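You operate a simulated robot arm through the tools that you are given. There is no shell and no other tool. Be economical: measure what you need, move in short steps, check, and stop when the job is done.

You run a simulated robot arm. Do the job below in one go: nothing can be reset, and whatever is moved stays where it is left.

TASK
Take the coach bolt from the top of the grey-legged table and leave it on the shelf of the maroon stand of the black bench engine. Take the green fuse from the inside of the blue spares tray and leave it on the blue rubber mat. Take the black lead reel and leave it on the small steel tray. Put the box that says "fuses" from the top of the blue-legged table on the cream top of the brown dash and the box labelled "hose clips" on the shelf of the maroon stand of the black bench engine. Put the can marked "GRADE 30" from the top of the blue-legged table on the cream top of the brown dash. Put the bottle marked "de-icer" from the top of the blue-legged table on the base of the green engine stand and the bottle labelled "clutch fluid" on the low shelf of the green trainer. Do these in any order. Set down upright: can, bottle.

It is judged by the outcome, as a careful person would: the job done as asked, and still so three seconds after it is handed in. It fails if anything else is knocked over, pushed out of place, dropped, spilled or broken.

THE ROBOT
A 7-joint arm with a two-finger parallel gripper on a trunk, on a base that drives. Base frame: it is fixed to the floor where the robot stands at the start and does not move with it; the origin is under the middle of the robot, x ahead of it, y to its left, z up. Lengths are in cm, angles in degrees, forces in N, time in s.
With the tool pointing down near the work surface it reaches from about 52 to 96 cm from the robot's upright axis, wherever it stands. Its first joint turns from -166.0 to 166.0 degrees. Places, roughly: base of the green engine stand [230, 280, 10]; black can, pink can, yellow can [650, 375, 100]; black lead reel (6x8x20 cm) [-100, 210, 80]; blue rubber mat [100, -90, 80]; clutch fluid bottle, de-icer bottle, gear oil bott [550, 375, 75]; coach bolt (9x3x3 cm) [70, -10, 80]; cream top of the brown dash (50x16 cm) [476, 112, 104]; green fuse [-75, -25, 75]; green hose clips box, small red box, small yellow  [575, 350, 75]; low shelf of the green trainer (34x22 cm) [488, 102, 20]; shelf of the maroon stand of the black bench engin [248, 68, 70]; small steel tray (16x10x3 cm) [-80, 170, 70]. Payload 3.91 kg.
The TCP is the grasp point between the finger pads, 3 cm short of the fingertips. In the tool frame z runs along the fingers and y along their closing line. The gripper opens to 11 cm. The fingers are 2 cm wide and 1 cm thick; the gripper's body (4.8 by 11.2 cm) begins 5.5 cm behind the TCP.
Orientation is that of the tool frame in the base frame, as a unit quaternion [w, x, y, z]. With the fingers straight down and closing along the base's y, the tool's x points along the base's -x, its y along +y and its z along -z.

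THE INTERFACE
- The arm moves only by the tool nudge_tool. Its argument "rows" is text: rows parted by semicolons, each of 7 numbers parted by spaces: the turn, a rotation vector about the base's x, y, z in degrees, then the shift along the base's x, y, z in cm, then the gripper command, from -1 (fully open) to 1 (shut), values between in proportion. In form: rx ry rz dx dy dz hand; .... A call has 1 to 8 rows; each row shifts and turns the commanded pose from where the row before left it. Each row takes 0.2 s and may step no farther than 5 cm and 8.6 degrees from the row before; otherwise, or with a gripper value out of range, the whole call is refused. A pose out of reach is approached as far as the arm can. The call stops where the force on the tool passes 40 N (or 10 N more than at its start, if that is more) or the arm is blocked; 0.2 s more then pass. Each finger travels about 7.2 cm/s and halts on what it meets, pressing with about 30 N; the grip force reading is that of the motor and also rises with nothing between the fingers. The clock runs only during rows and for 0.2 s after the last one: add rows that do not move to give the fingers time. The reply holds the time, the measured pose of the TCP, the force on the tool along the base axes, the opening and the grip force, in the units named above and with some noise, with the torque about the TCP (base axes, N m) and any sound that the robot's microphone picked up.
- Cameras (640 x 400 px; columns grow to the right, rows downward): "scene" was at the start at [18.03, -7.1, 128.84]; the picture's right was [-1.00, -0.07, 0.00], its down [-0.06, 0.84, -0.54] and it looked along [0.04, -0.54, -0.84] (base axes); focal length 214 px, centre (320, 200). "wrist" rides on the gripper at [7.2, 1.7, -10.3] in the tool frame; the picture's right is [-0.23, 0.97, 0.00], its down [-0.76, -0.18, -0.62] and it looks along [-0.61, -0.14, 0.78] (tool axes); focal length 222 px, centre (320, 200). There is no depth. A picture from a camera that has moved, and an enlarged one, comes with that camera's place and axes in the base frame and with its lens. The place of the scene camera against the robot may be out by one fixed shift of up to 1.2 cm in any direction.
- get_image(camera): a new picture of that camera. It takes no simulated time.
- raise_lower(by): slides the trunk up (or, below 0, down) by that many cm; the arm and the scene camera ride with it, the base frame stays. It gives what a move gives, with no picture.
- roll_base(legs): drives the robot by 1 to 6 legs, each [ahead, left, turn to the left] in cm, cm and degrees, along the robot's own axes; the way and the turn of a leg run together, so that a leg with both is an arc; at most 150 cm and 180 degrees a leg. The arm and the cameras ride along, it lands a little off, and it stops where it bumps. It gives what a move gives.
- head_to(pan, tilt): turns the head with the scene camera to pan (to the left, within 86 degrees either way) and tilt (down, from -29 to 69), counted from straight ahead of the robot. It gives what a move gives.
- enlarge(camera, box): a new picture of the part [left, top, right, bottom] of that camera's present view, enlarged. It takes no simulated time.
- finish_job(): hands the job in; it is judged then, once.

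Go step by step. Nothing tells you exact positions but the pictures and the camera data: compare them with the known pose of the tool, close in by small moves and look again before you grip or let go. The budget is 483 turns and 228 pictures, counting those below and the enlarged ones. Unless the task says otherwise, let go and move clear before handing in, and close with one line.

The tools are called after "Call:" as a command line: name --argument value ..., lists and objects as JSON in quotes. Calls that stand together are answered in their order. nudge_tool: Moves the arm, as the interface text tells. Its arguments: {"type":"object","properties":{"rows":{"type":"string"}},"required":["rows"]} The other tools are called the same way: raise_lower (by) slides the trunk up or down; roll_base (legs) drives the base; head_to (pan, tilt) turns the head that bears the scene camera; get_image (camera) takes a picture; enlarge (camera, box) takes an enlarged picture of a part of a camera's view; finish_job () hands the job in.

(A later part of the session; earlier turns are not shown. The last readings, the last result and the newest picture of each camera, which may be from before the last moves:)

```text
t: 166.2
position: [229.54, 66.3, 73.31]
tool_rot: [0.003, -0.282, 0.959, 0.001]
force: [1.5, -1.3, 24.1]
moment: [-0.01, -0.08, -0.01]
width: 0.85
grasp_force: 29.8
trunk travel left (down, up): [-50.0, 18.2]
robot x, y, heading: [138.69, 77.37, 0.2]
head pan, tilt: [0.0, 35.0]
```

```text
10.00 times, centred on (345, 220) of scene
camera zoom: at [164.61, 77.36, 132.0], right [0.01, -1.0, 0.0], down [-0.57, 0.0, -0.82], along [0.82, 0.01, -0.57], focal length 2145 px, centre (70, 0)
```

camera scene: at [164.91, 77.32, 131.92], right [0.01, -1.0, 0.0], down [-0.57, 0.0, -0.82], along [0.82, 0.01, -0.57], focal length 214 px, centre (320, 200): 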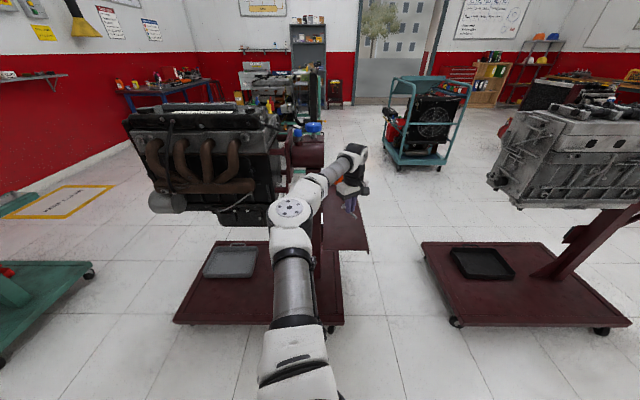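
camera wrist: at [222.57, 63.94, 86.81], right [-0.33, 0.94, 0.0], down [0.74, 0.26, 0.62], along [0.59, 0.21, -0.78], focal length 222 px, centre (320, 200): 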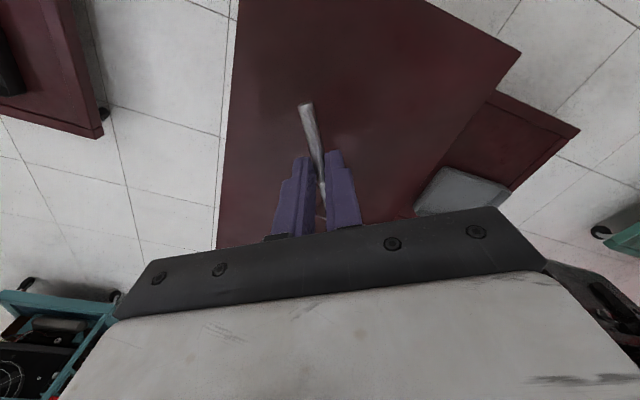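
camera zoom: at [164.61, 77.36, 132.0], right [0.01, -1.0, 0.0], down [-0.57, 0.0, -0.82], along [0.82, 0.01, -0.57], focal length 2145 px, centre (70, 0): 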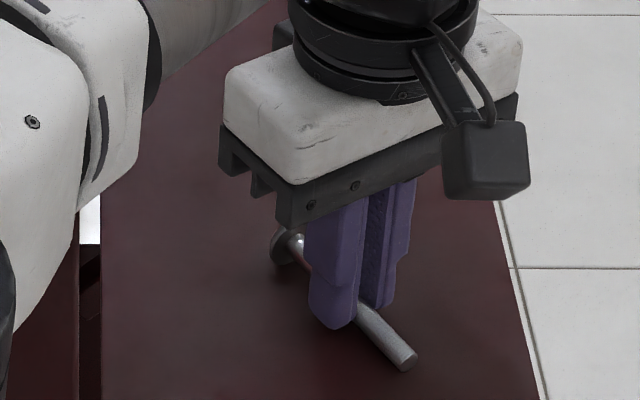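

Contact; release gently.

Call:
nudge_tool --rows "0 0 0 0 0 0.3 1; 0 0 0 0 0 0 0.5; 0 0 0 0 0 0 0.3; 0 0 0 0 0 0 0.3; 0 0 0 0 0 3 0.3; 0 0 0 0 0 5 0.3; 0 0 0 0 0 5 0; 0 0 0 0 0 5 0"

Call:
enlarge --camera "scene" --box '[300, 140, 400, 260]'

Call:
get_image --camera "wrist"

```text
t: 168.0
position: [229.48, 66.27, 91.43]
tool_rot: [0.001, -0.282, 0.959, 0.003]
force: [-0.1, 0.5, 0.6]
moment: [-0.02, 0.01, -0.01]
width: 5.49
grasp_force: 0.0
trunk travel left (down, up): [-50.0, 18.2]
robot x, y, heading: [138.33, 77.2, 0.5]
head pan, tilt: [0.0, 35.0]
```

```text
3.33 times, centred on (350, 200) of scene
camera zoom: at [164.83, 77.33, 131.93], right [0.01, -1.0, 0.0], down [-0.57, 0.0, -0.82], along [0.82, 0.01, -0.57], focal length 715 px, centre (220, 200)
```

zoom: 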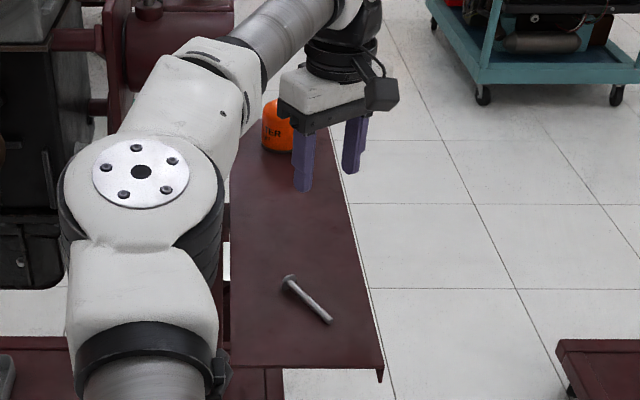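

```text
155 pictures are left
camera wrist: at [222.46, 63.87, 101.67], right [-0.33, 0.94, 0.0], down [0.74, 0.26, 0.62], along [0.59, 0.21, -0.78], focal length 222 px, centre (320, 200)
```

wrist: 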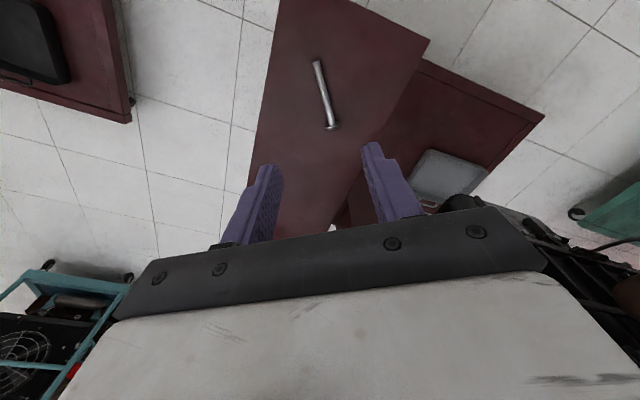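

The bolt lies on the shelf. I retract and look for a way to the blue-legged table at around (550-650,375).

Call:
nudge_tool --rows "0 0 0 0 0 5 -1; 0 0 0 -1 0.5 4.5 -1; 0 0 0 -4.2 1.9 2 -1; 0 0 -6 -4.2 1.9 0 -1; 0 0 -8 -4.2 1.9 0 -1; 0 0 -8 -4.2 1.9 0 -1; 0 0 -8 -4 1.9 0 -1"

Call:
roll_base --legs '[[-40, 15, 0], [0, 0, 45]]'

Call:
head_to --pan -20 --tilt 15

Call:
get_image --camera "scene"

```text
refused: row 3 steps farther than a row can; nothing moved
```

```text
t: 172.7
position: [170.8, 148.62, 91.27]
tool_rot: [-0.001, -0.628, 0.779, 0.002]
force: [0.0, -0.1, 0.6]
moment: [0.01, 0.03, -0.01]
width: 5.46
grasp_force: 0.1
trunk travel left (down, up): [-50.0, 18.2]
robot x, y, heading: [98.85, 91.94, 45.3]
head pan, tilt: [0.0, 35.0]
```

```text
t: 173.6
position: [170.84, 148.53, 91.32]
tool_rot: [0.0, -0.628, 0.778, 0.002]
force: [0.1, -0.1, 0.0]
moment: [0.02, 0.01, 0.0]
width: 5.51
grasp_force: 0.1
trunk travel left (down, up): [-50.0, 18.2]
robot x, y, heading: [98.45, 91.86, 45.6]
head pan, tilt: [-20.0, 15.0]
```

```text
154 pictures are left
camera scene: at [119.65, 107.96, 135.12], right [0.43, -0.9, 0.0], down [-0.23, -0.11, -0.97], along [0.87, 0.41, -0.26], focal length 214 px, centre (320, 200)
```

scene: 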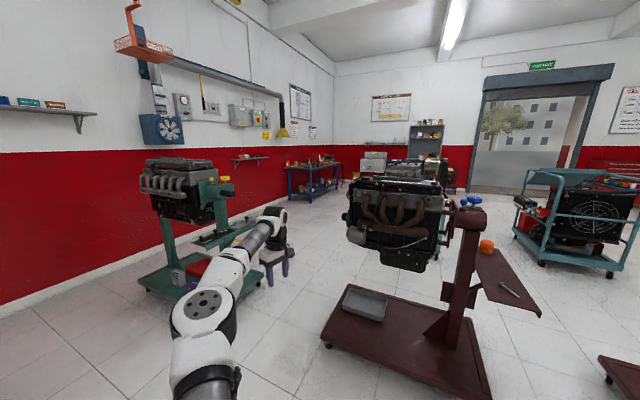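

I must keep nudge and drive calls separate. First lift and retract the arm properly.

Call:
nudge_tool --rows "0 0 0 0 0 4.5 -1; 0 0 0 0 0 4.5 -1; 0 0 0 -3.5 -3 1 -1; 0 0 0 -3.5 -3 1 -1; 0 0 0 -3.5 -3 1 -1; 0 0 0 -3.5 -3 1 -1; 0 0 0 -3.5 -3 0 -1"

```text
t: 175.2
position: [153.12, 133.4, 104.37]
tool_rot: [-0.001, -0.628, 0.778, 0.002]
force: [0.4, -0.6, 0.0]
moment: [0.01, -0.01, -0.02]
width: 11.0
grasp_force: 0.1
trunk travel left (down, up): [-50.0, 18.2]
robot x, y, heading: [98.58, 91.9, 45.6]
head pan, tilt: [-20.0, 15.0]
```

Call:
roll_base --legs '[[0, 0, -62], [7, 104, 0]]'

Call:
head_to --pan 17 --tilt 20

Call:
get_image --camera "scene"

```text
t: 186.3
position: [196.76, 160.62, 104.31]
tool_rot: [0.001, -0.139, 0.99, 0.002]
force: [-0.1, -0.7, 0.2]
moment: [-0.04, 0.02, 0.0]
width: 11.01
grasp_force: 0.1
trunk travel left (down, up): [-50.0, 18.2]
robot x, y, heading: [134.27, 189.24, -16.0]
head pan, tilt: [-20.0, 15.0]
```

```text
t: 187.3
position: [196.87, 160.86, 104.28]
tool_rot: [0.0, -0.138, 0.99, 0.002]
force: [-0.6, 0.9, 1.0]
moment: [-0.01, -0.04, 0.01]
width: 11.01
grasp_force: 0.0
trunk travel left (down, up): [-50.0, 18.2]
robot x, y, heading: [134.61, 189.04, -16.6]
head pan, tilt: [17.0, 20.0]
```

```text
153 pictures are left
camera scene: at [160.61, 184.31, 134.31], right [0.01, -1.0, 0.0], down [-0.34, 0.0, -0.94], along [0.94, 0.01, -0.34], focal length 214 px, centre (320, 200)
```

scene: 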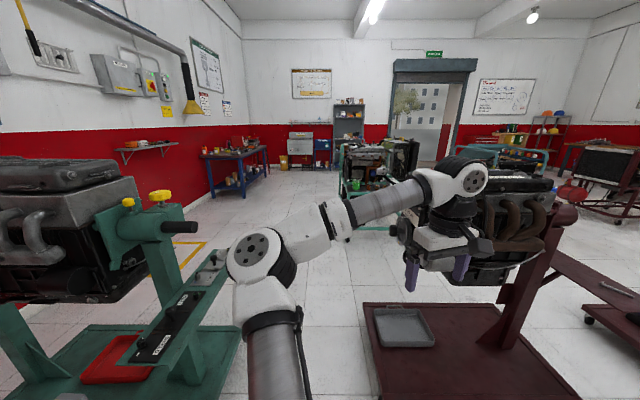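

Call:
roll_base --legs '[[0, 2, 8], [99, 15, 0]]'

Call:
roll_base --legs '[[104, 16, 0]]'

Call:
head_to --pan 20 --tilt 20

Call:
get_image --camera "scene"

```text
t: 193.1
position: [300.37, 171.9, 104.29]
tool_rot: [0.001, -0.206, 0.979, 0.003]
force: [-0.4, -0.4, -0.5]
moment: [-0.01, 0.01, -0.03]
width: 11.0
grasp_force: 0.0
trunk travel left (down, up): [-50.0, 18.2]
robot x, y, heading: [235.08, 191.53, -8.6]
head pan, tilt: [17.0, 20.0]
```

```text
t: 198.5
position: [404.91, 173.1, 104.25]
tool_rot: [0.0, -0.209, 0.978, 0.002]
force: [0.0, -0.5, -0.7]
moment: [-0.01, -0.02, 0.02]
width: 10.98
grasp_force: 0.0
trunk travel left (down, up): [-50.0, 18.2]
robot x, y, heading: [339.05, 192.38, -8.2]
head pan, tilt: [17.0, 20.0]
```

```text
t: 199.1
position: [404.98, 173.09, 104.33]
tool_rot: [0.001, -0.209, 0.978, 0.002]
force: [0.3, -0.4, 0.5]
moment: [-0.05, -0.01, -0.01]
width: 11.01
grasp_force: 0.1
trunk travel left (down, up): [-50.0, 18.2]
robot x, y, heading: [339.03, 192.27, -8.2]
head pan, tilt: [20.0, 20.0]
```

```text
152 pictures are left
camera scene: at [365.56, 191.69, 134.31], right [0.2, -0.98, 0.0], down [-0.33, -0.07, -0.94], along [0.92, 0.19, -0.34], focal length 214 px, centre (320, 200)
```

scene: 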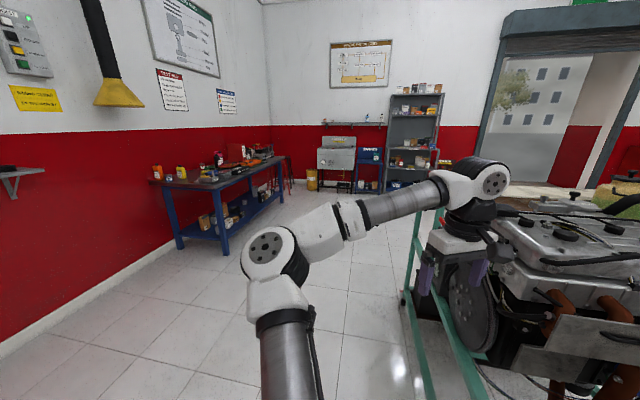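

Call:
roll_base --legs '[[0, 0, 40], [140, 0, 0]]'

Call:
head_to --pan 20 --tilt 25

Call:
get_image --camera "scene"

```text
t: 208.0
position: [520.13, 292.7, 104.36]
tool_rot: [-0.001, -0.53, 0.848, 0.002]
force: [-1.0, 0.4, 0.0]
moment: [0.01, 0.0, 0.01]
width: 11.02
grasp_force: 0.0
trunk travel left (down, up): [-50.0, 18.2]
robot x, y, heading: [457.61, 265.16, 31.6]
head pan, tilt: [20.0, 20.0]
```

```text
t: 208.6
position: [520.21, 292.6, 104.25]
tool_rot: [0.001, -0.53, 0.848, 0.002]
force: [-0.6, -0.5, -1.0]
moment: [0.01, 0.0, 0.0]
width: 11.02
grasp_force: 0.1
trunk travel left (down, up): [-50.0, 18.2]
robot x, y, heading: [457.28, 265.49, 31.9]
head pan, tilt: [20.0, 25.0]
```

```text
151 pictures are left
camera scene: at [477.99, 281.24, 133.51], right [0.78, -0.62, 0.0], down [-0.26, -0.33, -0.91], along [0.56, 0.71, -0.42], focal length 214 px, centre (320, 200)
```

scene: 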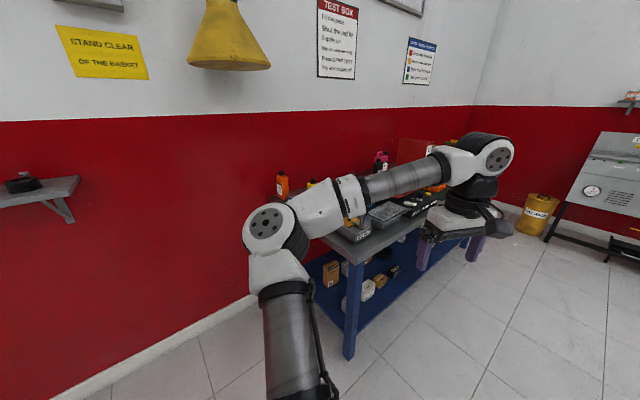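

Call:
roll_base --legs '[[76, -65, 0], [0, 0, 50]]'

Call:
head_to --pan 0 --tilt 30

Call:
get_image --camera "scene"

Call:
get_image --camera "wrist"

```text
t: 216.4
position: [575.17, 315.61, 104.27]
tool_rot: [0.001, 0.839, -0.544, -0.001]
force: [0.6, -0.6, 0.0]
moment: [-0.01, 0.02, -0.03]
width: 11.02
grasp_force: 0.0
trunk travel left (down, up): [-50.0, 18.2]
robot x, y, heading: [555.36, 250.07, 81.9]
head pan, tilt: [20.0, 25.0]
```

```text
t: 217.2
position: [575.23, 315.73, 104.32]
tool_rot: [0.001, 0.839, -0.545, -0.001]
force: [0.3, -0.5, 0.1]
moment: [-0.02, -0.03, 0.03]
width: 11.0
grasp_force: 0.0
trunk travel left (down, up): [-50.0, 18.2]
robot x, y, heading: [556.18, 249.95, 81.8]
head pan, tilt: [0.0, 30.0]
```

```text
150 pictures are left
camera scene: at [560.05, 275.6, 132.71], right [0.99, -0.14, 0.0], down [-0.07, -0.49, -0.87], along [0.12, 0.86, -0.5], focal length 214 px, centre (320, 200)
```

scene: 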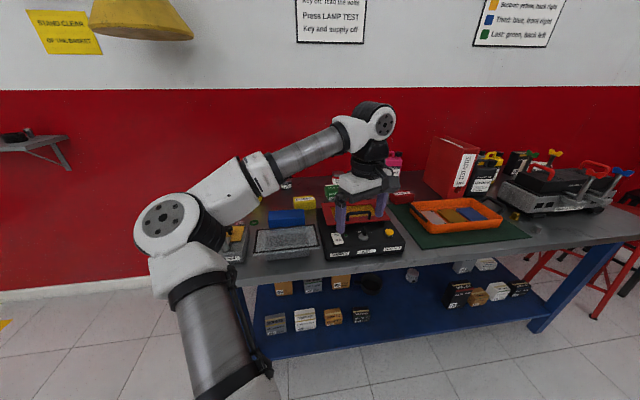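

```text
149 pictures are left
camera wrist: at [576.6, 308.52, 114.63], right [-0.98, -0.19, 0.0], down [-0.14, 0.77, 0.62], along [-0.12, 0.61, -0.78], focal length 222 px, centre (320, 200)
```

wrist: 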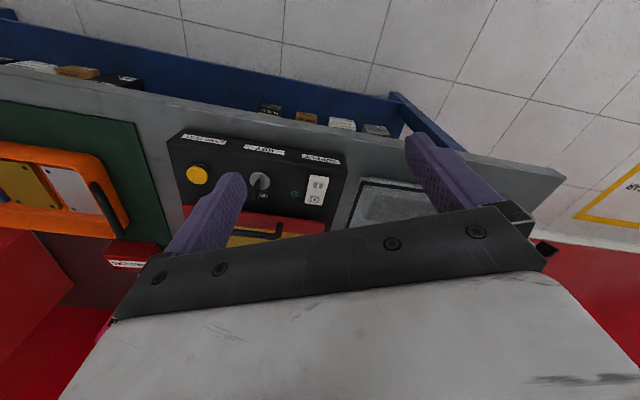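

Call:
enlarge --camera "scene" --box '[210, 130, 370, 270]'

Call:
enlarge --camera "scene" --box '[360, 110, 640, 270]'

```text
2.86 times, centred on (290, 200) of scene
camera zoom: at [560.05, 275.6, 132.71], right [0.99, -0.14, 0.0], down [-0.07, -0.49, -0.87], along [0.12, 0.86, -0.5], focal length 613 px, centre (406, 200)
```

zoom: 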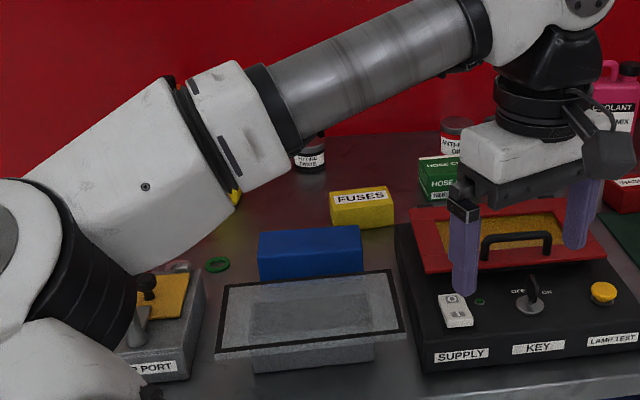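

```text
2.29 times, centred on (500, 190) of scene
camera zoom: at [560.05, 275.6, 132.71], right [0.99, -0.14, 0.0], down [-0.07, -0.49, -0.87], along [0.12, 0.86, -0.5], focal length 490 px, centre (-91, 223)
```

zoom: 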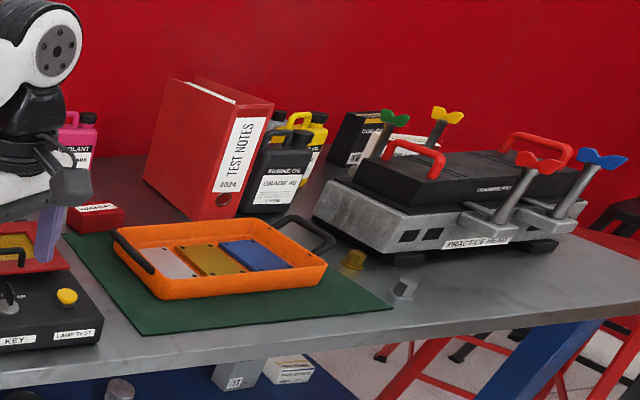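

The table is cluttered; boxes stand behind. I raise the trunk 15 cm so that arm and elbow clear everything, then drive closer.

Call:
raise_lower --by 15

Call:
roll_base --legs '[[20, 0, 8]]'

Call:
head_to --pan 0 --tilt 45

Call:
get_image --camera "scene"

Call:
get_image --camera "wrist"

```text
t: 219.0
position: [575.09, 315.78, 119.34]
tool_rot: [0.001, 0.839, -0.544, -0.002]
force: [0.7, -0.2, -0.2]
moment: [-0.02, 0.02, -0.03]
width: 10.99
grasp_force: 0.0
trunk travel left (down, up): [-65.0, 3.2]
robot x, y, heading: [556.1, 250.11, 81.6]
head pan, tilt: [0.0, 30.0]
```

```text
t: 220.6
position: [567.23, 337.69, 119.23]
tool_rot: [0.001, 0.875, -0.485, -0.002]
force: [0.2, 0.3, -0.1]
moment: [-0.06, 0.01, 0.02]
width: 11.0
grasp_force: 0.1
trunk travel left (down, up): [-65.0, 3.2]
robot x, y, heading: [557.19, 269.74, 89.8]
head pan, tilt: [0.0, 30.0]
```

```text
t: 221.4
position: [567.19, 337.58, 119.26]
tool_rot: [0.001, 0.874, -0.485, -0.002]
force: [-0.5, -0.7, 0.4]
moment: [0.0, -0.01, 0.0]
width: 11.0
grasp_force: 0.1
trunk travel left (down, up): [-65.0, 3.2]
robot x, y, heading: [557.35, 269.73, 89.6]
head pan, tilt: [0.0, 45.0]
```

```text
146 pictures are left
camera scene: at [557.89, 294.72, 145.45], right [1.0, 0.0, 0.0], down [0.0, -0.71, -0.71], along [0.0, 0.71, -0.71], focal length 214 px, centre (320, 200)
```

scene: 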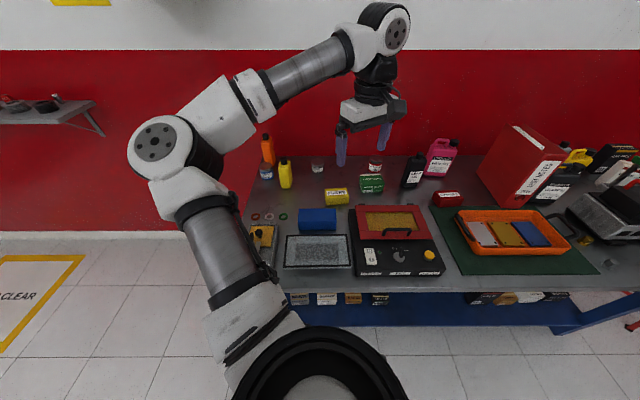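

```text
145 pictures are left
camera wrist: at [569.69, 330.62, 129.63], right [-0.95, -0.32, 0.0], down [-0.25, 0.74, 0.62], along [-0.2, 0.59, -0.78], focal length 222 px, centre (320, 200)
```

wrist: 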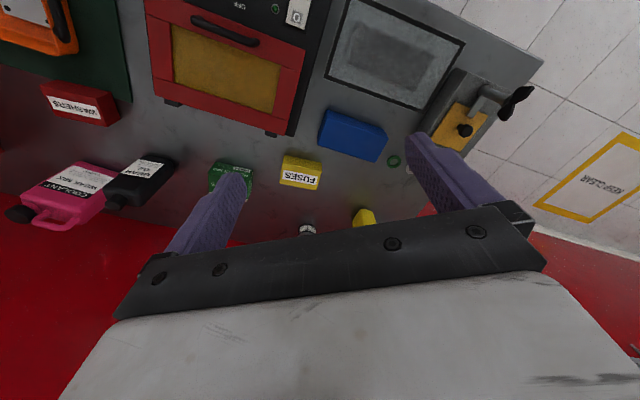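

Very good view now. I enlarge to read labels.

Call:
enlarge --camera "scene" --box '[240, 110, 400, 230]'

Call:
enlarge --camera "scene" --box '[390, 110, 640, 250]'

```text
3.33 times, centred on (320, 170) of scene
camera zoom: at [557.89, 294.72, 145.45], right [1.0, 0.0, 0.0], down [0.0, -0.71, -0.71], along [0.0, 0.71, -0.71], focal length 715 px, centre (320, 300)
```

zoom: 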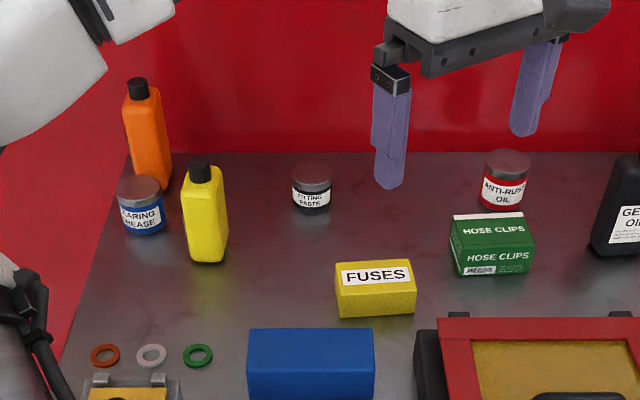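

```text
2.56 times, centred on (515, 180) of scene
camera zoom: at [557.89, 294.72, 145.45], right [1.0, 0.0, 0.0], down [0.0, -0.71, -0.71], along [0.0, 0.71, -0.71], focal length 549 px, centre (-179, 251)
```

zoom: 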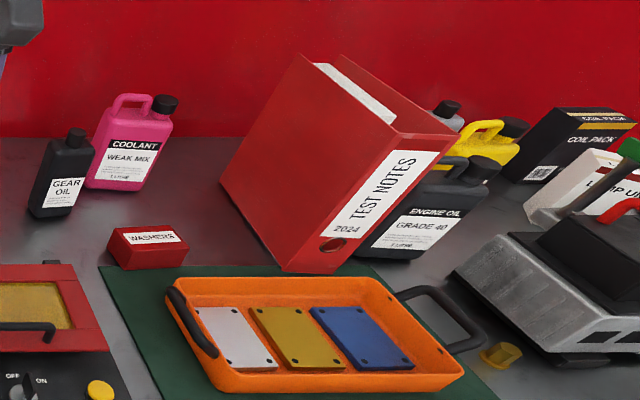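

Fuses box (yellow) at about (564.8,360), top z≈84.8. I turn the tool so the fingers close along y, and go above it.

Call:
nudge_tool --rows "0 0 8.3 -0.3 3.2 -1 -0.2; 0 0 8.3 -0.3 3.2 -1 -0.2; 0 0 8.3 -0.3 3.2 -1 -0.2; 0 0 8.3 -0.3 3.2 -1 -0.2; 0 0 8.3 -0.3 3.2 -1 -0.2; 0 0 8.3 -0.3 3.2 -1 -0.2; 0 0 8.3 -0.3 3.2 -1 -0.2"

Call:
get_image --camera "scene"

Call:
get_image --camera "wrist"

```text
t: 223.0
position: [565.13, 360.02, 112.31]
tool_rot: [0.002, 1.0, 0.002, -0.001]
force: [0.0, 0.9, 0.3]
moment: [-0.03, -0.03, -0.01]
width: 6.6
grasp_force: 0.1
trunk travel left (down, up): [-65.0, 3.2]
robot x, y, heading: [557.17, 269.48, 89.8]
head pan, tilt: [0.0, 45.0]
```

```text
142 pictures are left
camera scene: at [557.95, 294.78, 145.43], right [1.0, 0.0, 0.0], down [0.0, -0.71, -0.71], along [0.0, 0.71, -0.71], focal length 214 px, centre (320, 200)
```

scene: 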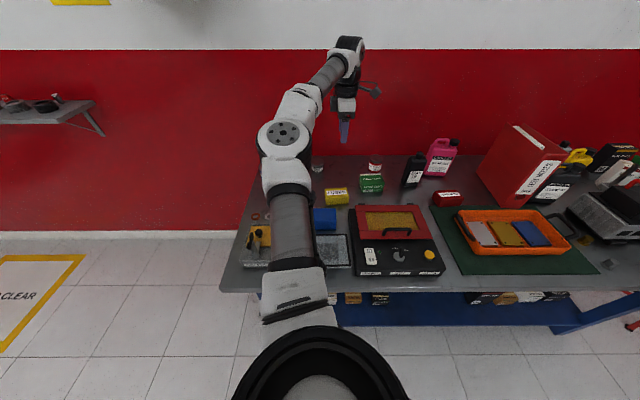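

```text
141 pictures are left
camera wrist: at [572.45, 358.5, 122.6], right [-0.22, -0.97, 0.0], down [-0.76, 0.18, 0.62], along [-0.61, 0.14, -0.78], focal length 222 px, centre (320, 200)
```

wrist: 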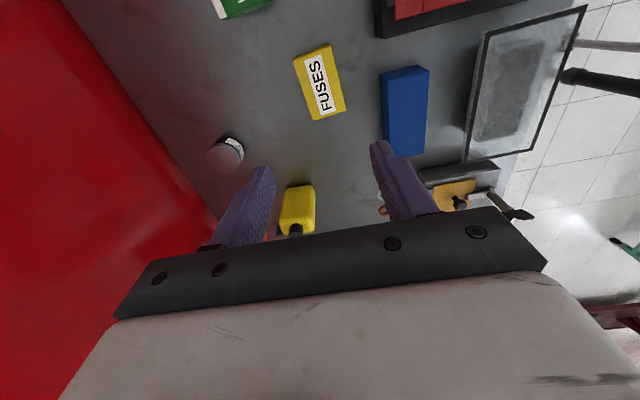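

Call:
nudge_tool --rows "0 0 3 0 0 -5 -0.2; 0 0 0 0 0 -5 -0.2; 0 0 0 0 0 -5 -0.2; 0 0 0 0 0 -5 -0.2"

Call:
get_image --camera "wrist"

Call:
enlarge --camera "scene" --box '[280, 110, 420, 230]'

```text
t: 224.0
position: [565.32, 360.0, 92.17]
tool_rot: [0.002, 1.0, 0.028, -0.001]
force: [-0.2, 0.1, 0.0]
moment: [0.01, 0.01, 0.02]
width: 6.62
grasp_force: 0.1
trunk travel left (down, up): [-65.0, 3.2]
robot x, y, heading: [557.26, 269.75, 89.6]
head pan, tilt: [0.0, 45.0]
```

```text
140 pictures are left
camera wrist: at [572.74, 358.82, 102.48], right [-0.17, -0.98, 0.0], down [-0.77, 0.14, 0.62], along [-0.61, 0.11, -0.78], focal length 222 px, centre (320, 200)
```

wrist: 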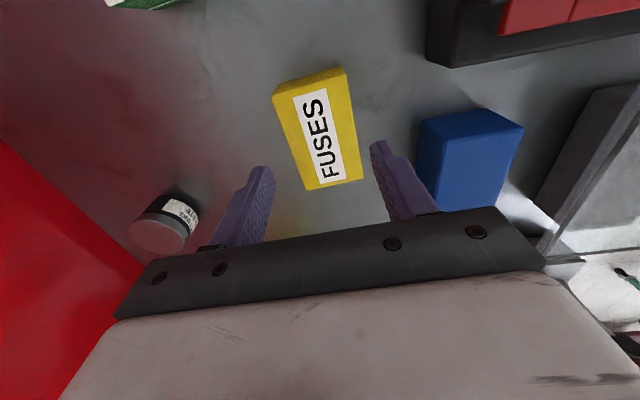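

```text
3.33 times, centred on (350, 170) of scene
camera zoom: at [557.89, 294.77, 145.44], right [1.0, 0.0, 0.0], down [0.0, -0.71, -0.71], along [0.0, 0.71, -0.71], focal length 715 px, centre (220, 300)
```

zoom: 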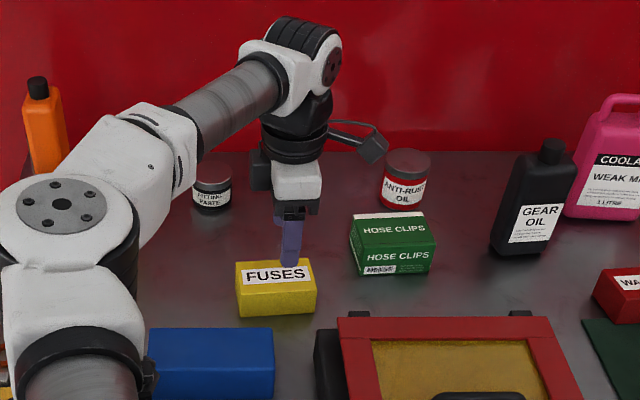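

Call:
nudge_tool --rows "0 0 0 0.6 0 -4 -0.2; 0 0 0 0 0 -4 -0.2; 0 0 0 0 0 0 0.5; 0 0 0 0 0 0 1; 0 0 0 0 0 0 1"

Call:
get_image --camera "wrist"

```text
t: 225.2
position: [565.84, 360.01, 84.6]
tool_rot: [0.001, 1.0, 0.028, -0.001]
force: [1.3, 0.3, 3.2]
moment: [0.06, -0.09, 0.02]
width: 6.01
grasp_force: 30.0
trunk travel left (down, up): [-65.0, 3.2]
robot x, y, heading: [557.06, 269.79, 89.6]
head pan, tilt: [0.0, 45.0]
```

```text
138 pictures are left
camera wrist: at [573.22, 358.85, 94.76], right [-0.17, -0.98, 0.0], down [-0.77, 0.14, 0.62], along [-0.61, 0.11, -0.78], focal length 222 px, centre (320, 200)
```

wrist: 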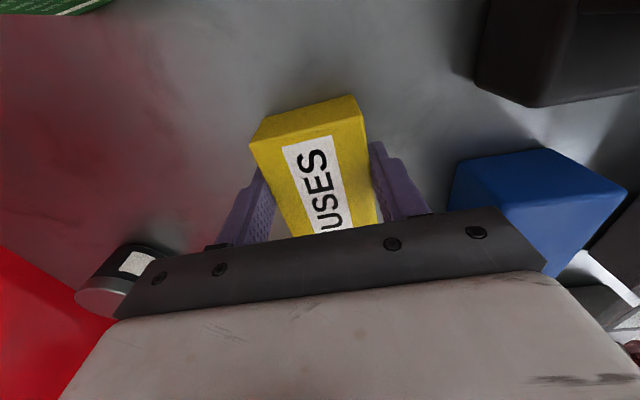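

Call:
nudge_tool --rows "0 0 0 0 0 2 1; 0 0 0 0 0 4.5 1; 0 0 0 0 0 5 1; 0 0 0 0 0 5 1; 0 0 0 0 0 5 1; 0 0 0 0 0 5 1"

Call:
get_image --camera "wrist"

Call:
enlarge --camera "scene" --box '[240, 30, 480, 230]'

```text
t: 226.6
position: [565.72, 359.94, 110.81]
tool_rot: [0.002, 1.0, 0.027, 0.0]
force: [-1.1, 0.2, -1.7]
moment: [-0.01, 0.01, 0.0]
width: 5.92
grasp_force: 29.6
trunk travel left (down, up): [-65.0, 3.2]
robot x, y, heading: [557.43, 269.83, 89.7]
head pan, tilt: [0.0, 45.0]
```

```text
137 pictures are left
camera wrist: at [573.11, 358.74, 121.19], right [-0.17, -0.98, 0.0], down [-0.77, 0.14, 0.62], along [-0.61, 0.11, -0.78], focal length 222 px, centre (320, 200)
```

wrist: 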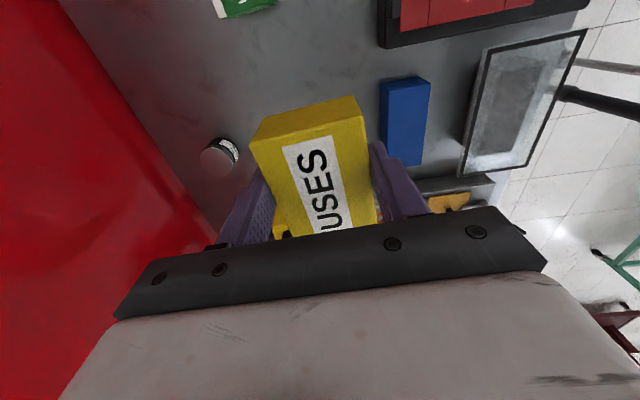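

```text
2.00 times, centred on (360, 130) of scene
camera zoom: at [557.92, 294.66, 145.45], right [1.0, 0.0, 0.0], down [0.0, -0.71, -0.71], along [0.0, 0.71, -0.71], focal length 429 px, centre (240, 340)
```

zoom: 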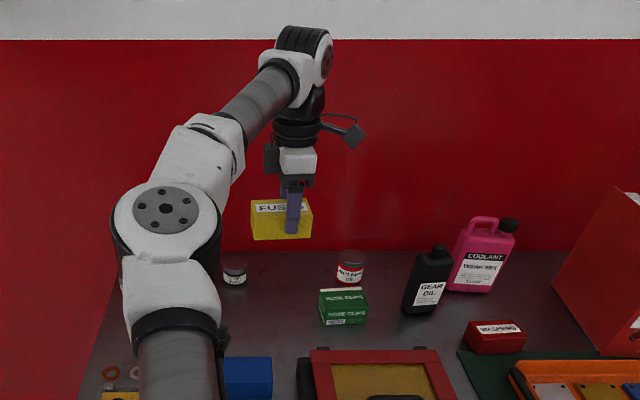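

Held. I retract toward the robot and go look at the dash.

Call:
nudge_tool --rows "0 0 0 0 -4 2 1; 0 0 -6 0 -4.5 1 1; 0 0 -6 0 -4.5 1 1; 0 0 -6 0 -4.5 0 1; 0 0 -6 0 -4.5 0 1"

Call:
get_image --camera "wrist"

```text
t: 227.8
position: [565.65, 337.92, 114.8]
tool_rot: [0.0, 0.983, -0.181, -0.001]
force: [0.9, -0.3, -0.5]
moment: [-0.01, -0.07, -0.03]
width: 5.95
grasp_force: 30.4
trunk travel left (down, up): [-65.0, 3.2]
robot x, y, heading: [557.17, 269.62, 89.5]
head pan, tilt: [0.0, 45.0]
```

```text
135 pictures are left
camera wrist: at [571.87, 333.92, 125.09], right [-0.56, -0.83, 0.0], down [-0.65, 0.44, 0.62], along [-0.52, 0.35, -0.78], focal length 222 px, centre (320, 200)
```

wrist: 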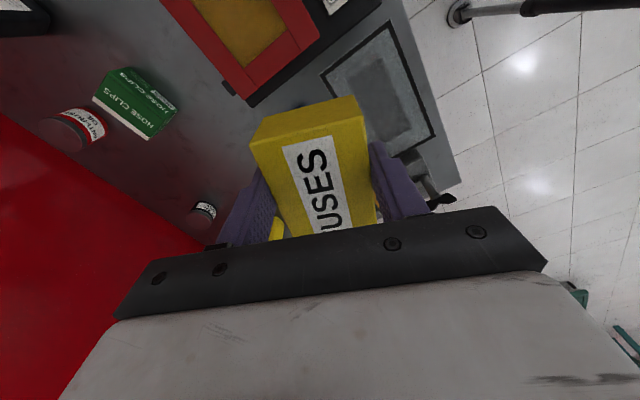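

Call:
roll_base --legs '[[-40, 0, 0], [0, 0, 140]]'

Call:
head_to --pan 0 --tilt 25

Call:
get_image --camera "scene"

```text
t: 236.2
position: [507.14, 182.05, 114.75]
tool_rot: [0.002, 0.502, 0.865, 0.001]
force: [-0.1, 0.0, -1.4]
moment: [0.04, 0.03, -0.02]
width: 5.94
grasp_force: 29.5
trunk travel left (down, up): [-65.0, 3.2]
robot x, y, heading: [557.66, 229.87, -129.6]
head pan, tilt: [0.0, 45.0]
```

```text
t: 237.1
position: [507.22, 182.08, 114.68]
tool_rot: [0.002, 0.501, 0.865, 0.001]
force: [-0.2, 0.5, -1.8]
moment: [0.05, 0.02, 0.0]
width: 5.96
grasp_force: 29.5
trunk travel left (down, up): [-65.0, 3.2]
robot x, y, heading: [557.26, 230.14, -129.4]
head pan, tilt: [0.0, 25.0]
```

```text
134 pictures are left
camera scene: at [540.91, 209.31, 148.49], right [-0.77, 0.64, 0.0], down [0.27, 0.33, -0.91], along [-0.58, -0.7, -0.42], focal length 214 px, centre (320, 200)
```

scene: 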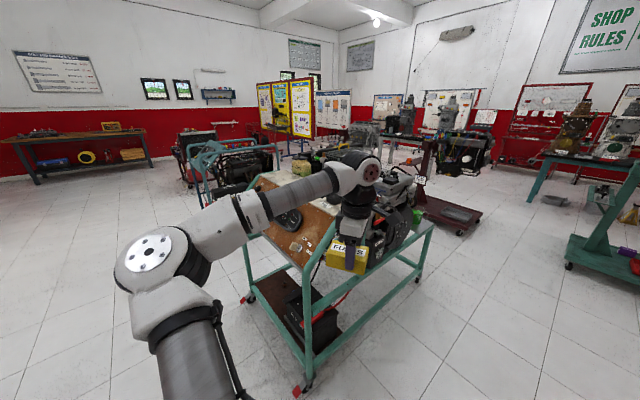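

Call:
enlarge --camera "scene" --box '[180, 130, 460, 390]'

```text
1.54 times, centred on (320, 260) of scene
camera zoom: at [540.91, 209.31, 148.49], right [-0.77, 0.64, 0.0], down [0.27, 0.33, -0.91], along [-0.58, -0.7, -0.42], focal length 330 px, centre (320, 108)
```

zoom: 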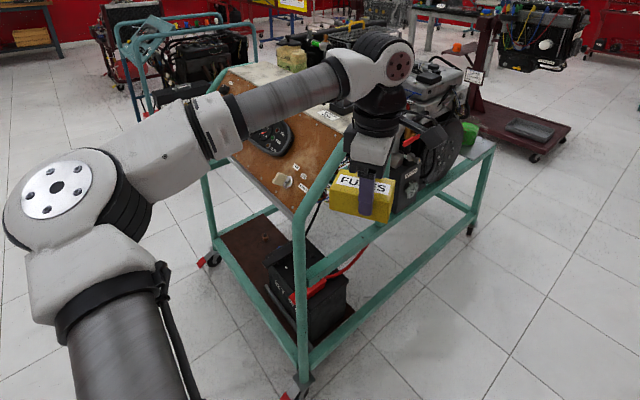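

The dash's cream top faces +x; I'll approach from the +x side, robot at about (575,112) facing -x.

Call:
roll_base --legs '[[0, 0, -51], [-18, 112, 0]]'

Call:
head_to --pan 0 --tilt 35

Call:
get_image --camera "scene"

Call:
get_image --camera "wrist"

```text
t: 248.4
position: [505.34, 126.56, 114.7]
tool_rot: [0.003, 0.825, 0.565, 0.0]
force: [-0.2, 0.2, -0.7]
moment: [0.02, -0.01, -0.01]
width: 5.94
grasp_force: 30.0
trunk travel left (down, up): [-65.0, 3.2]
robot x, y, heading: [573.85, 117.86, 179.5]
head pan, tilt: [0.0, 25.0]
```

```text
t: 249.1
position: [505.29, 126.64, 114.68]
tool_rot: [0.002, 0.825, 0.565, 0.0]
force: [-0.1, 0.4, -0.7]
moment: [0.03, 0.01, 0.01]
width: 5.97
grasp_force: 29.7
trunk travel left (down, up): [-65.0, 3.2]
robot x, y, heading: [573.58, 117.78, 179.5]
head pan, tilt: [0.0, 35.0]
```

```text
132 pictures are left
camera scene: at [548.43, 117.86, 146.93], right [0.01, 1.0, 0.0], down [0.57, -0.01, -0.82], along [-0.82, 0.01, -0.57], focal length 214 px, centre (320, 200)
```

scene: 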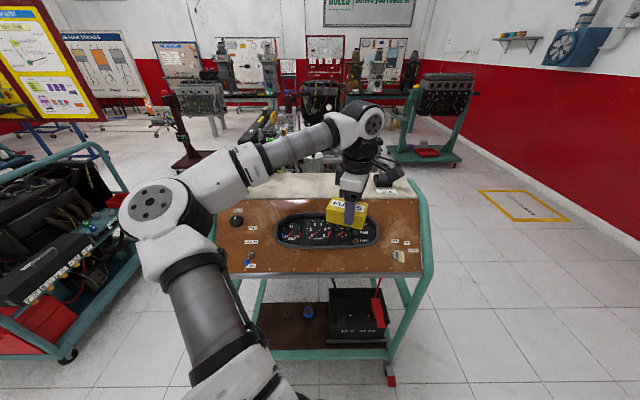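

```text
131 pictures are left
camera wrist: at [509.53, 132.81, 125.04], right [0.83, -0.56, 0.0], down [-0.44, -0.64, 0.62], along [-0.35, -0.52, -0.78], focal length 222 px, centre (320, 200)
```

wrist: 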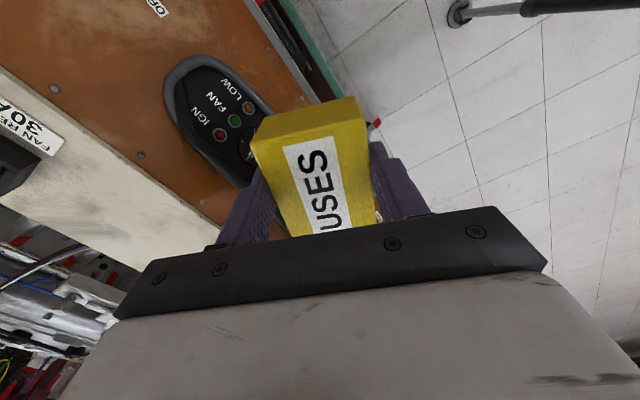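

Call:
enlarge --camera "scene" --box '[200, 140, 440, 290]'

Call:
enlarge --camera "wrist" --box '[0, 40, 320, 300]'

```text
2.67 times, centred on (320, 215) of scene
camera zoom: at [548.43, 117.86, 146.93], right [0.01, 1.0, 0.0], down [0.57, -0.01, -0.82], along [-0.82, 0.01, -0.57], focal length 572 px, centre (320, 160)
```

zoom: 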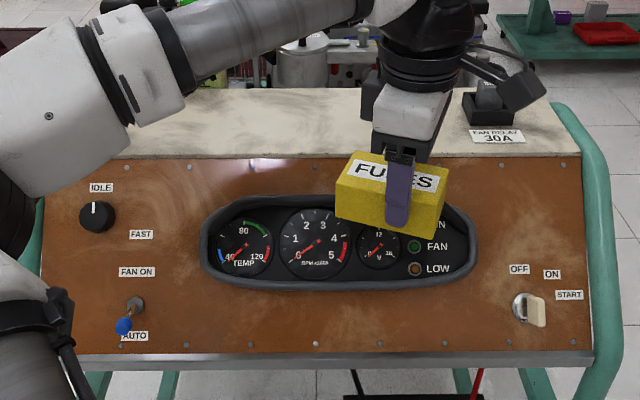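

```text
1.54 times, centred on (160, 170) of wrist
camera zoom: at [509.53, 132.81, 125.04], right [0.83, -0.56, 0.0], down [-0.44, -0.64, 0.62], along [-0.35, -0.52, -0.78], focal length 342 px, centre (566, 246)
```

zoom: 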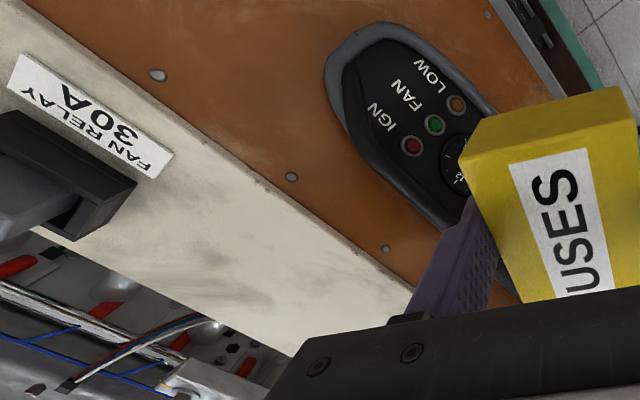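

Cream top spans x≈467–486, free for y≈87–137. I come 12 cm closer and then place the box at about (476.5,122).

Call:
roll_base --legs '[[12, 0, 0]]'

Call:
nudge_tool --rows "0 0 7 -4 -1 0 1; 0 0 7 -4 -1 0 1; 0 0 7 -4 -1 0 1; 0 0 0 -3.5 -0.8 0 1"

Call:
get_image --camera "scene"

Call:
get_image --camera "wrist"

```text
t: 250.3
position: [493.28, 126.57, 114.79]
tool_rot: [0.003, 0.825, 0.565, 0.001]
force: [0.2, -0.5, -1.1]
moment: [0.04, -0.03, 0.02]
width: 5.96
grasp_force: 29.3
trunk travel left (down, up): [-65.0, 3.2]
robot x, y, heading: [561.83, 118.03, 179.6]
head pan, tilt: [0.0, 35.0]
```

```text
t: 251.3
position: [477.79, 122.76, 114.62]
tool_rot: [0.002, 0.708, 0.706, 0.0]
force: [-0.9, 0.2, -1.3]
moment: [0.05, 0.02, 0.03]
width: 5.98
grasp_force: 29.8
trunk travel left (down, up): [-65.0, 3.2]
robot x, y, heading: [561.75, 118.25, 179.6]
head pan, tilt: [0.0, 35.0]
```

```text
128 pictures are left
camera scene: at [536.43, 117.97, 146.91], right [0.01, 1.0, 0.0], down [0.57, -0.01, -0.82], along [-0.82, 0.01, -0.57], focal length 214 px, centre (320, 200)
```

scene: 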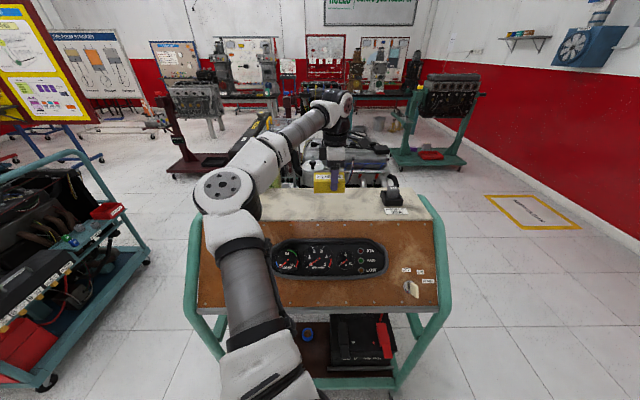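

```text
127 pictures are left
camera wrist: at [479.47, 130.13, 124.91], right [0.97, -0.23, 0.0], down [-0.18, -0.76, 0.62], along [-0.14, -0.61, -0.78], focal length 222 px, centre (320, 200)
```

wrist: 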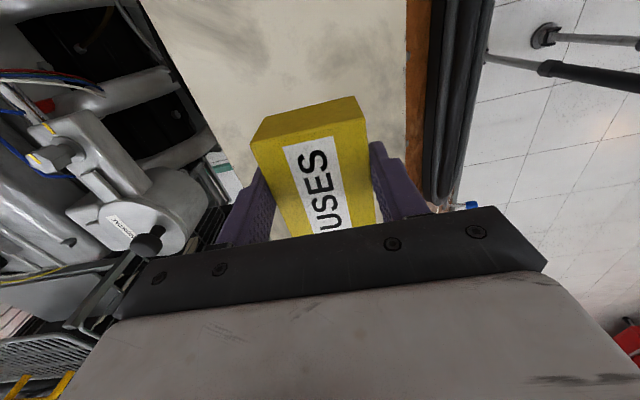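

Call:
nudge_tool --rows "0 0 0 -1.2 0 -2.5 1; 0 0 0 0 0 -1.5 1; 0 0 0 0 0 0 1"

Call:
enlarge --camera "scene" --box '[280, 120, 440, 230]'

```text
t: 252.1
position: [476.69, 122.78, 110.82]
tool_rot: [0.002, 0.708, 0.707, 0.001]
force: [0.0, -0.1, -1.4]
moment: [0.03, 0.02, 0.0]
width: 5.98
grasp_force: 29.6
trunk travel left (down, up): [-65.0, 3.2]
robot x, y, heading: [561.76, 117.85, 179.3]
head pan, tilt: [0.0, 35.0]
```

```text
3.64 times, centred on (360, 175) of scene
camera zoom: at [536.46, 117.96, 146.92], right [0.01, 1.0, 0.0], down [0.57, -0.01, -0.82], along [-0.82, 0.01, -0.57], focal length 780 px, centre (174, 291)
```

zoom: 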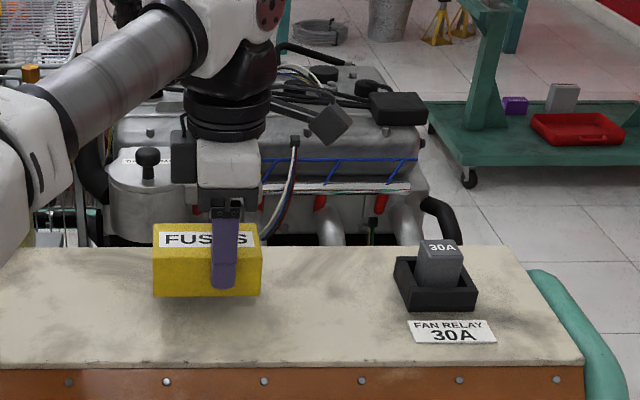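

Call:
nudge_tool --rows "0 0 0 0 0 -0.6 1; 0 0 0 0 0 -0.6 1; 0 0 0 0 0 0 1"

Call:
nudge_tool --rows "0 0 0 0 0 -0.5 1; 0 0 0 0 0 0 1"

Call:
nudge_tool --rows "0 0 0 0 0 -0.5 1; 0 0 0 0 0 0 1"

Call:
enlarge --camera "scene" --box '[280, 120, 440, 230]'

```text
t: 252.9
position: [476.66, 122.78, 109.41]
tool_rot: [0.003, 0.708, 0.707, 0.0]
force: [-1.0, 0.1, -0.7]
moment: [0.01, 0.01, -0.01]
width: 5.94
grasp_force: 30.4
trunk travel left (down, up): [-65.0, 3.2]
robot x, y, heading: [562.07, 117.77, 179.6]
head pan, tilt: [0.0, 35.0]
```

```text
t: 253.5
position: [476.62, 122.84, 109.08]
tool_rot: [0.002, 0.707, 0.707, 0.001]
force: [0.9, 0.3, -1.9]
moment: [0.02, 0.0, 0.0]
width: 5.98
grasp_force: 29.7
trunk travel left (down, up): [-65.0, 3.2]
robot x, y, heading: [561.51, 117.61, 179.7]
head pan, tilt: [0.0, 35.0]
```

```text
t: 254.1
position: [476.64, 122.78, 108.64]
tool_rot: [0.001, 0.708, 0.706, 0.001]
force: [-1.5, 0.2, -1.4]
moment: [0.01, 0.01, -0.03]
width: 5.97
grasp_force: 29.7
trunk travel left (down, up): [-65.0, 3.2]
robot x, y, heading: [562.03, 117.9, 179.7]
head pan, tilt: [0.0, 35.0]
```

```text
3.64 times, centred on (360, 175) of scene
camera zoom: at [536.49, 117.95, 146.92], right [0.01, 1.0, 0.0], down [0.57, -0.01, -0.82], along [-0.82, 0.01, -0.57], focal length 780 px, centre (174, 291)
```

zoom: 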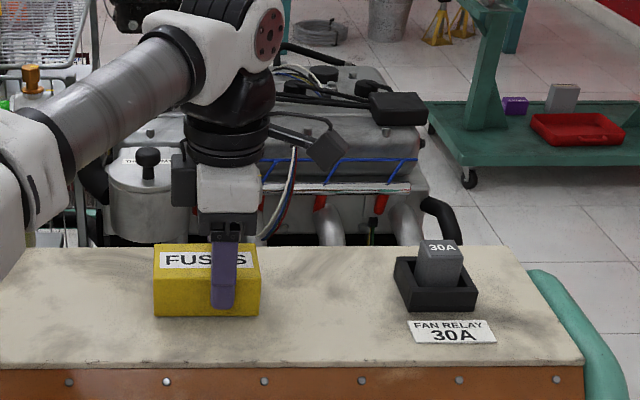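

Call:
nudge_tool --rows "0 0 0 0 0 -0.5 1; 0 0 0 0 0 0 1"

Call:
nudge_tool --rows "0 0 0 0 0 -0.5 1; 0 0 0 0 0 0 1"

```text
t: 254.7
position: [476.79, 122.77, 108.46]
tool_rot: [-0.001, 0.707, 0.707, -0.002]
force: [-10.0, -0.3, 24.3]
moment: [-0.61, 0.0, -0.19]
width: 5.94
grasp_force: 30.2
trunk travel left (down, up): [-65.0, 3.2]
robot x, y, heading: [561.59, 117.66, 179.4]
head pan, tilt: [0.0, 35.0]
```

```text
t: 255.3
position: [477.04, 122.88, 107.93]
tool_rot: [-0.001, 0.708, 0.706, 0.0]
force: [-8.0, -0.3, 34.1]
moment: [0.01, 0.12, 0.0]
width: 5.96
grasp_force: 29.7
trunk travel left (down, up): [-65.0, 3.2]
robot x, y, heading: [561.6, 118.05, 179.6]
head pan, tilt: [0.0, 35.0]
```

Call:
nudge_tool --rows "0 0 0 -0.2 0 0.4 1; 0 0 0 0 0 0 0; 0 0 0 0 0 0 -0.3; 0 0 0 0 0 0 -0.3; 0 0 0 0 0 3 -0.3; 0 0 0 0 0 4 -0.3; 0 0 0 0 0 4 -0.3"

Call:
enlarge --camera "scene" --box '[280, 120, 440, 230]'

```text
t: 256.9
position: [476.63, 122.81, 119.1]
tool_rot: [0.002, 0.708, 0.706, 0.001]
force: [-0.8, 0.3, 0.3]
moment: [-0.02, 0.03, -0.03]
width: 7.14
grasp_force: 0.1
trunk travel left (down, up): [-65.0, 3.2]
robot x, y, heading: [562.01, 117.84, 179.4]
head pan, tilt: [0.0, 35.0]
```

```text
3.64 times, centred on (360, 175) of scene
camera zoom: at [536.55, 117.98, 146.93], right [0.01, 1.0, 0.0], down [0.57, -0.01, -0.82], along [-0.82, 0.01, -0.57], focal length 780 px, centre (174, 291)
```

zoom: 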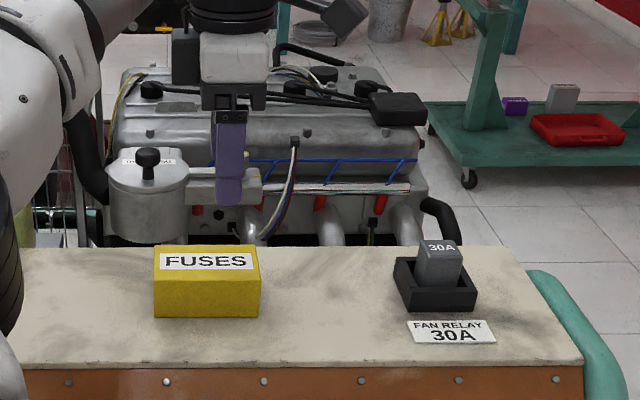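

The fuses box stands on the cream top. I retract, then return to the blue-legged table for the GRADE 30 can.

Call:
nudge_tool --rows "0 0 -7 4.5 0 0 -1; 0 0 -7 4.5 0 0 -1; 0 0 -7 4.5 0.8 0 -1; 0 0 -7 2 0.8 0 -1"

Call:
enlarge --camera "scene" --box '[180, 170, 450, 400]'

```text
t: 257.9
position: [492.18, 124.49, 118.91]
tool_rot: [0.002, 0.858, 0.513, 0.0]
force: [-0.1, 0.0, -0.5]
moment: [-0.01, 0.02, 0.01]
width: 10.98
grasp_force: 0.0
trunk travel left (down, up): [-65.0, 3.2]
robot x, y, heading: [561.53, 118.4, 179.5]
head pan, tilt: [0.0, 35.0]
```

```text
1.74 times, centred on (315, 285) of scene
camera zoom: at [536.47, 117.96, 146.92], right [0.01, 1.0, 0.0], down [0.57, -0.01, -0.82], along [-0.82, 0.01, -0.57], focal length 373 px, centre (329, 52)
```

zoom: 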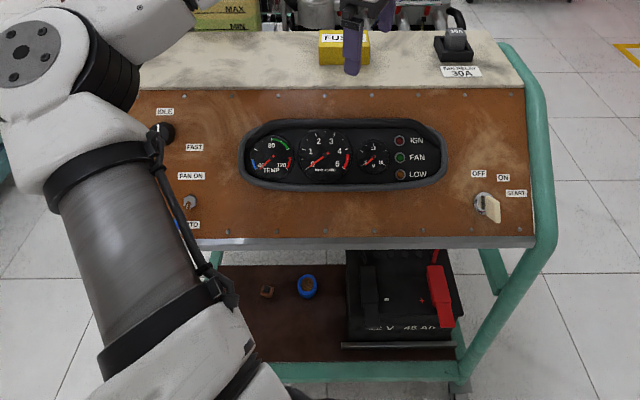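

Call:
roll_base --legs '[[-10, 0, 0], [0, -120, 0], [0, 0, -90]]'

Call:
head_to --pan -40 --tilt 25

Call:
get_image --camera "scene"

```text
t: 272.2
position: [580.18, 308.15, 118.88]
tool_rot: [0.001, 0.969, -0.246, -0.002]
force: [-0.3, -0.3, -0.3]
moment: [0.01, 0.0, 0.01]
width: 10.99
grasp_force: 0.0
trunk travel left (down, up): [-65.0, 3.2]
robot x, y, heading: [573.19, 238.55, 89.0]
head pan, tilt: [0.0, 35.0]
```

```text
t: 273.3
position: [580.22, 308.18, 118.98]
tool_rot: [0.002, 0.969, -0.246, -0.001]
force: [-0.1, 0.1, -0.1]
moment: [0.0, 0.0, -0.03]
width: 10.99
grasp_force: 0.1
trunk travel left (down, up): [-65.0, 3.2]
robot x, y, heading: [573.38, 238.64, 89.0]
head pan, tilt: [-40.0, 25.0]
```

```text
122 pictures are left
camera scene: at [580.09, 262.44, 148.5], right [0.76, -0.65, 0.0], down [-0.28, -0.32, -0.91], along [0.59, 0.69, -0.42], focal length 214 px, centre (320, 200)
```

scene: 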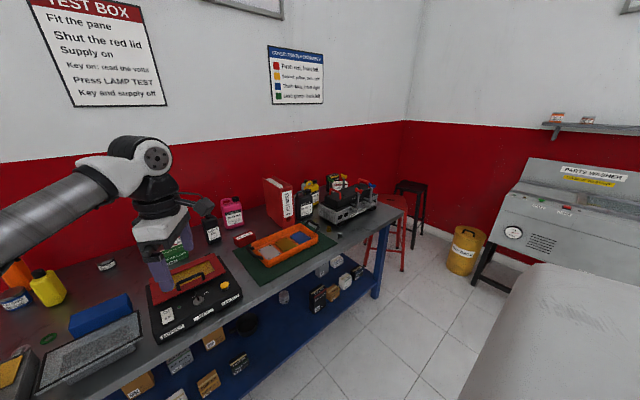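

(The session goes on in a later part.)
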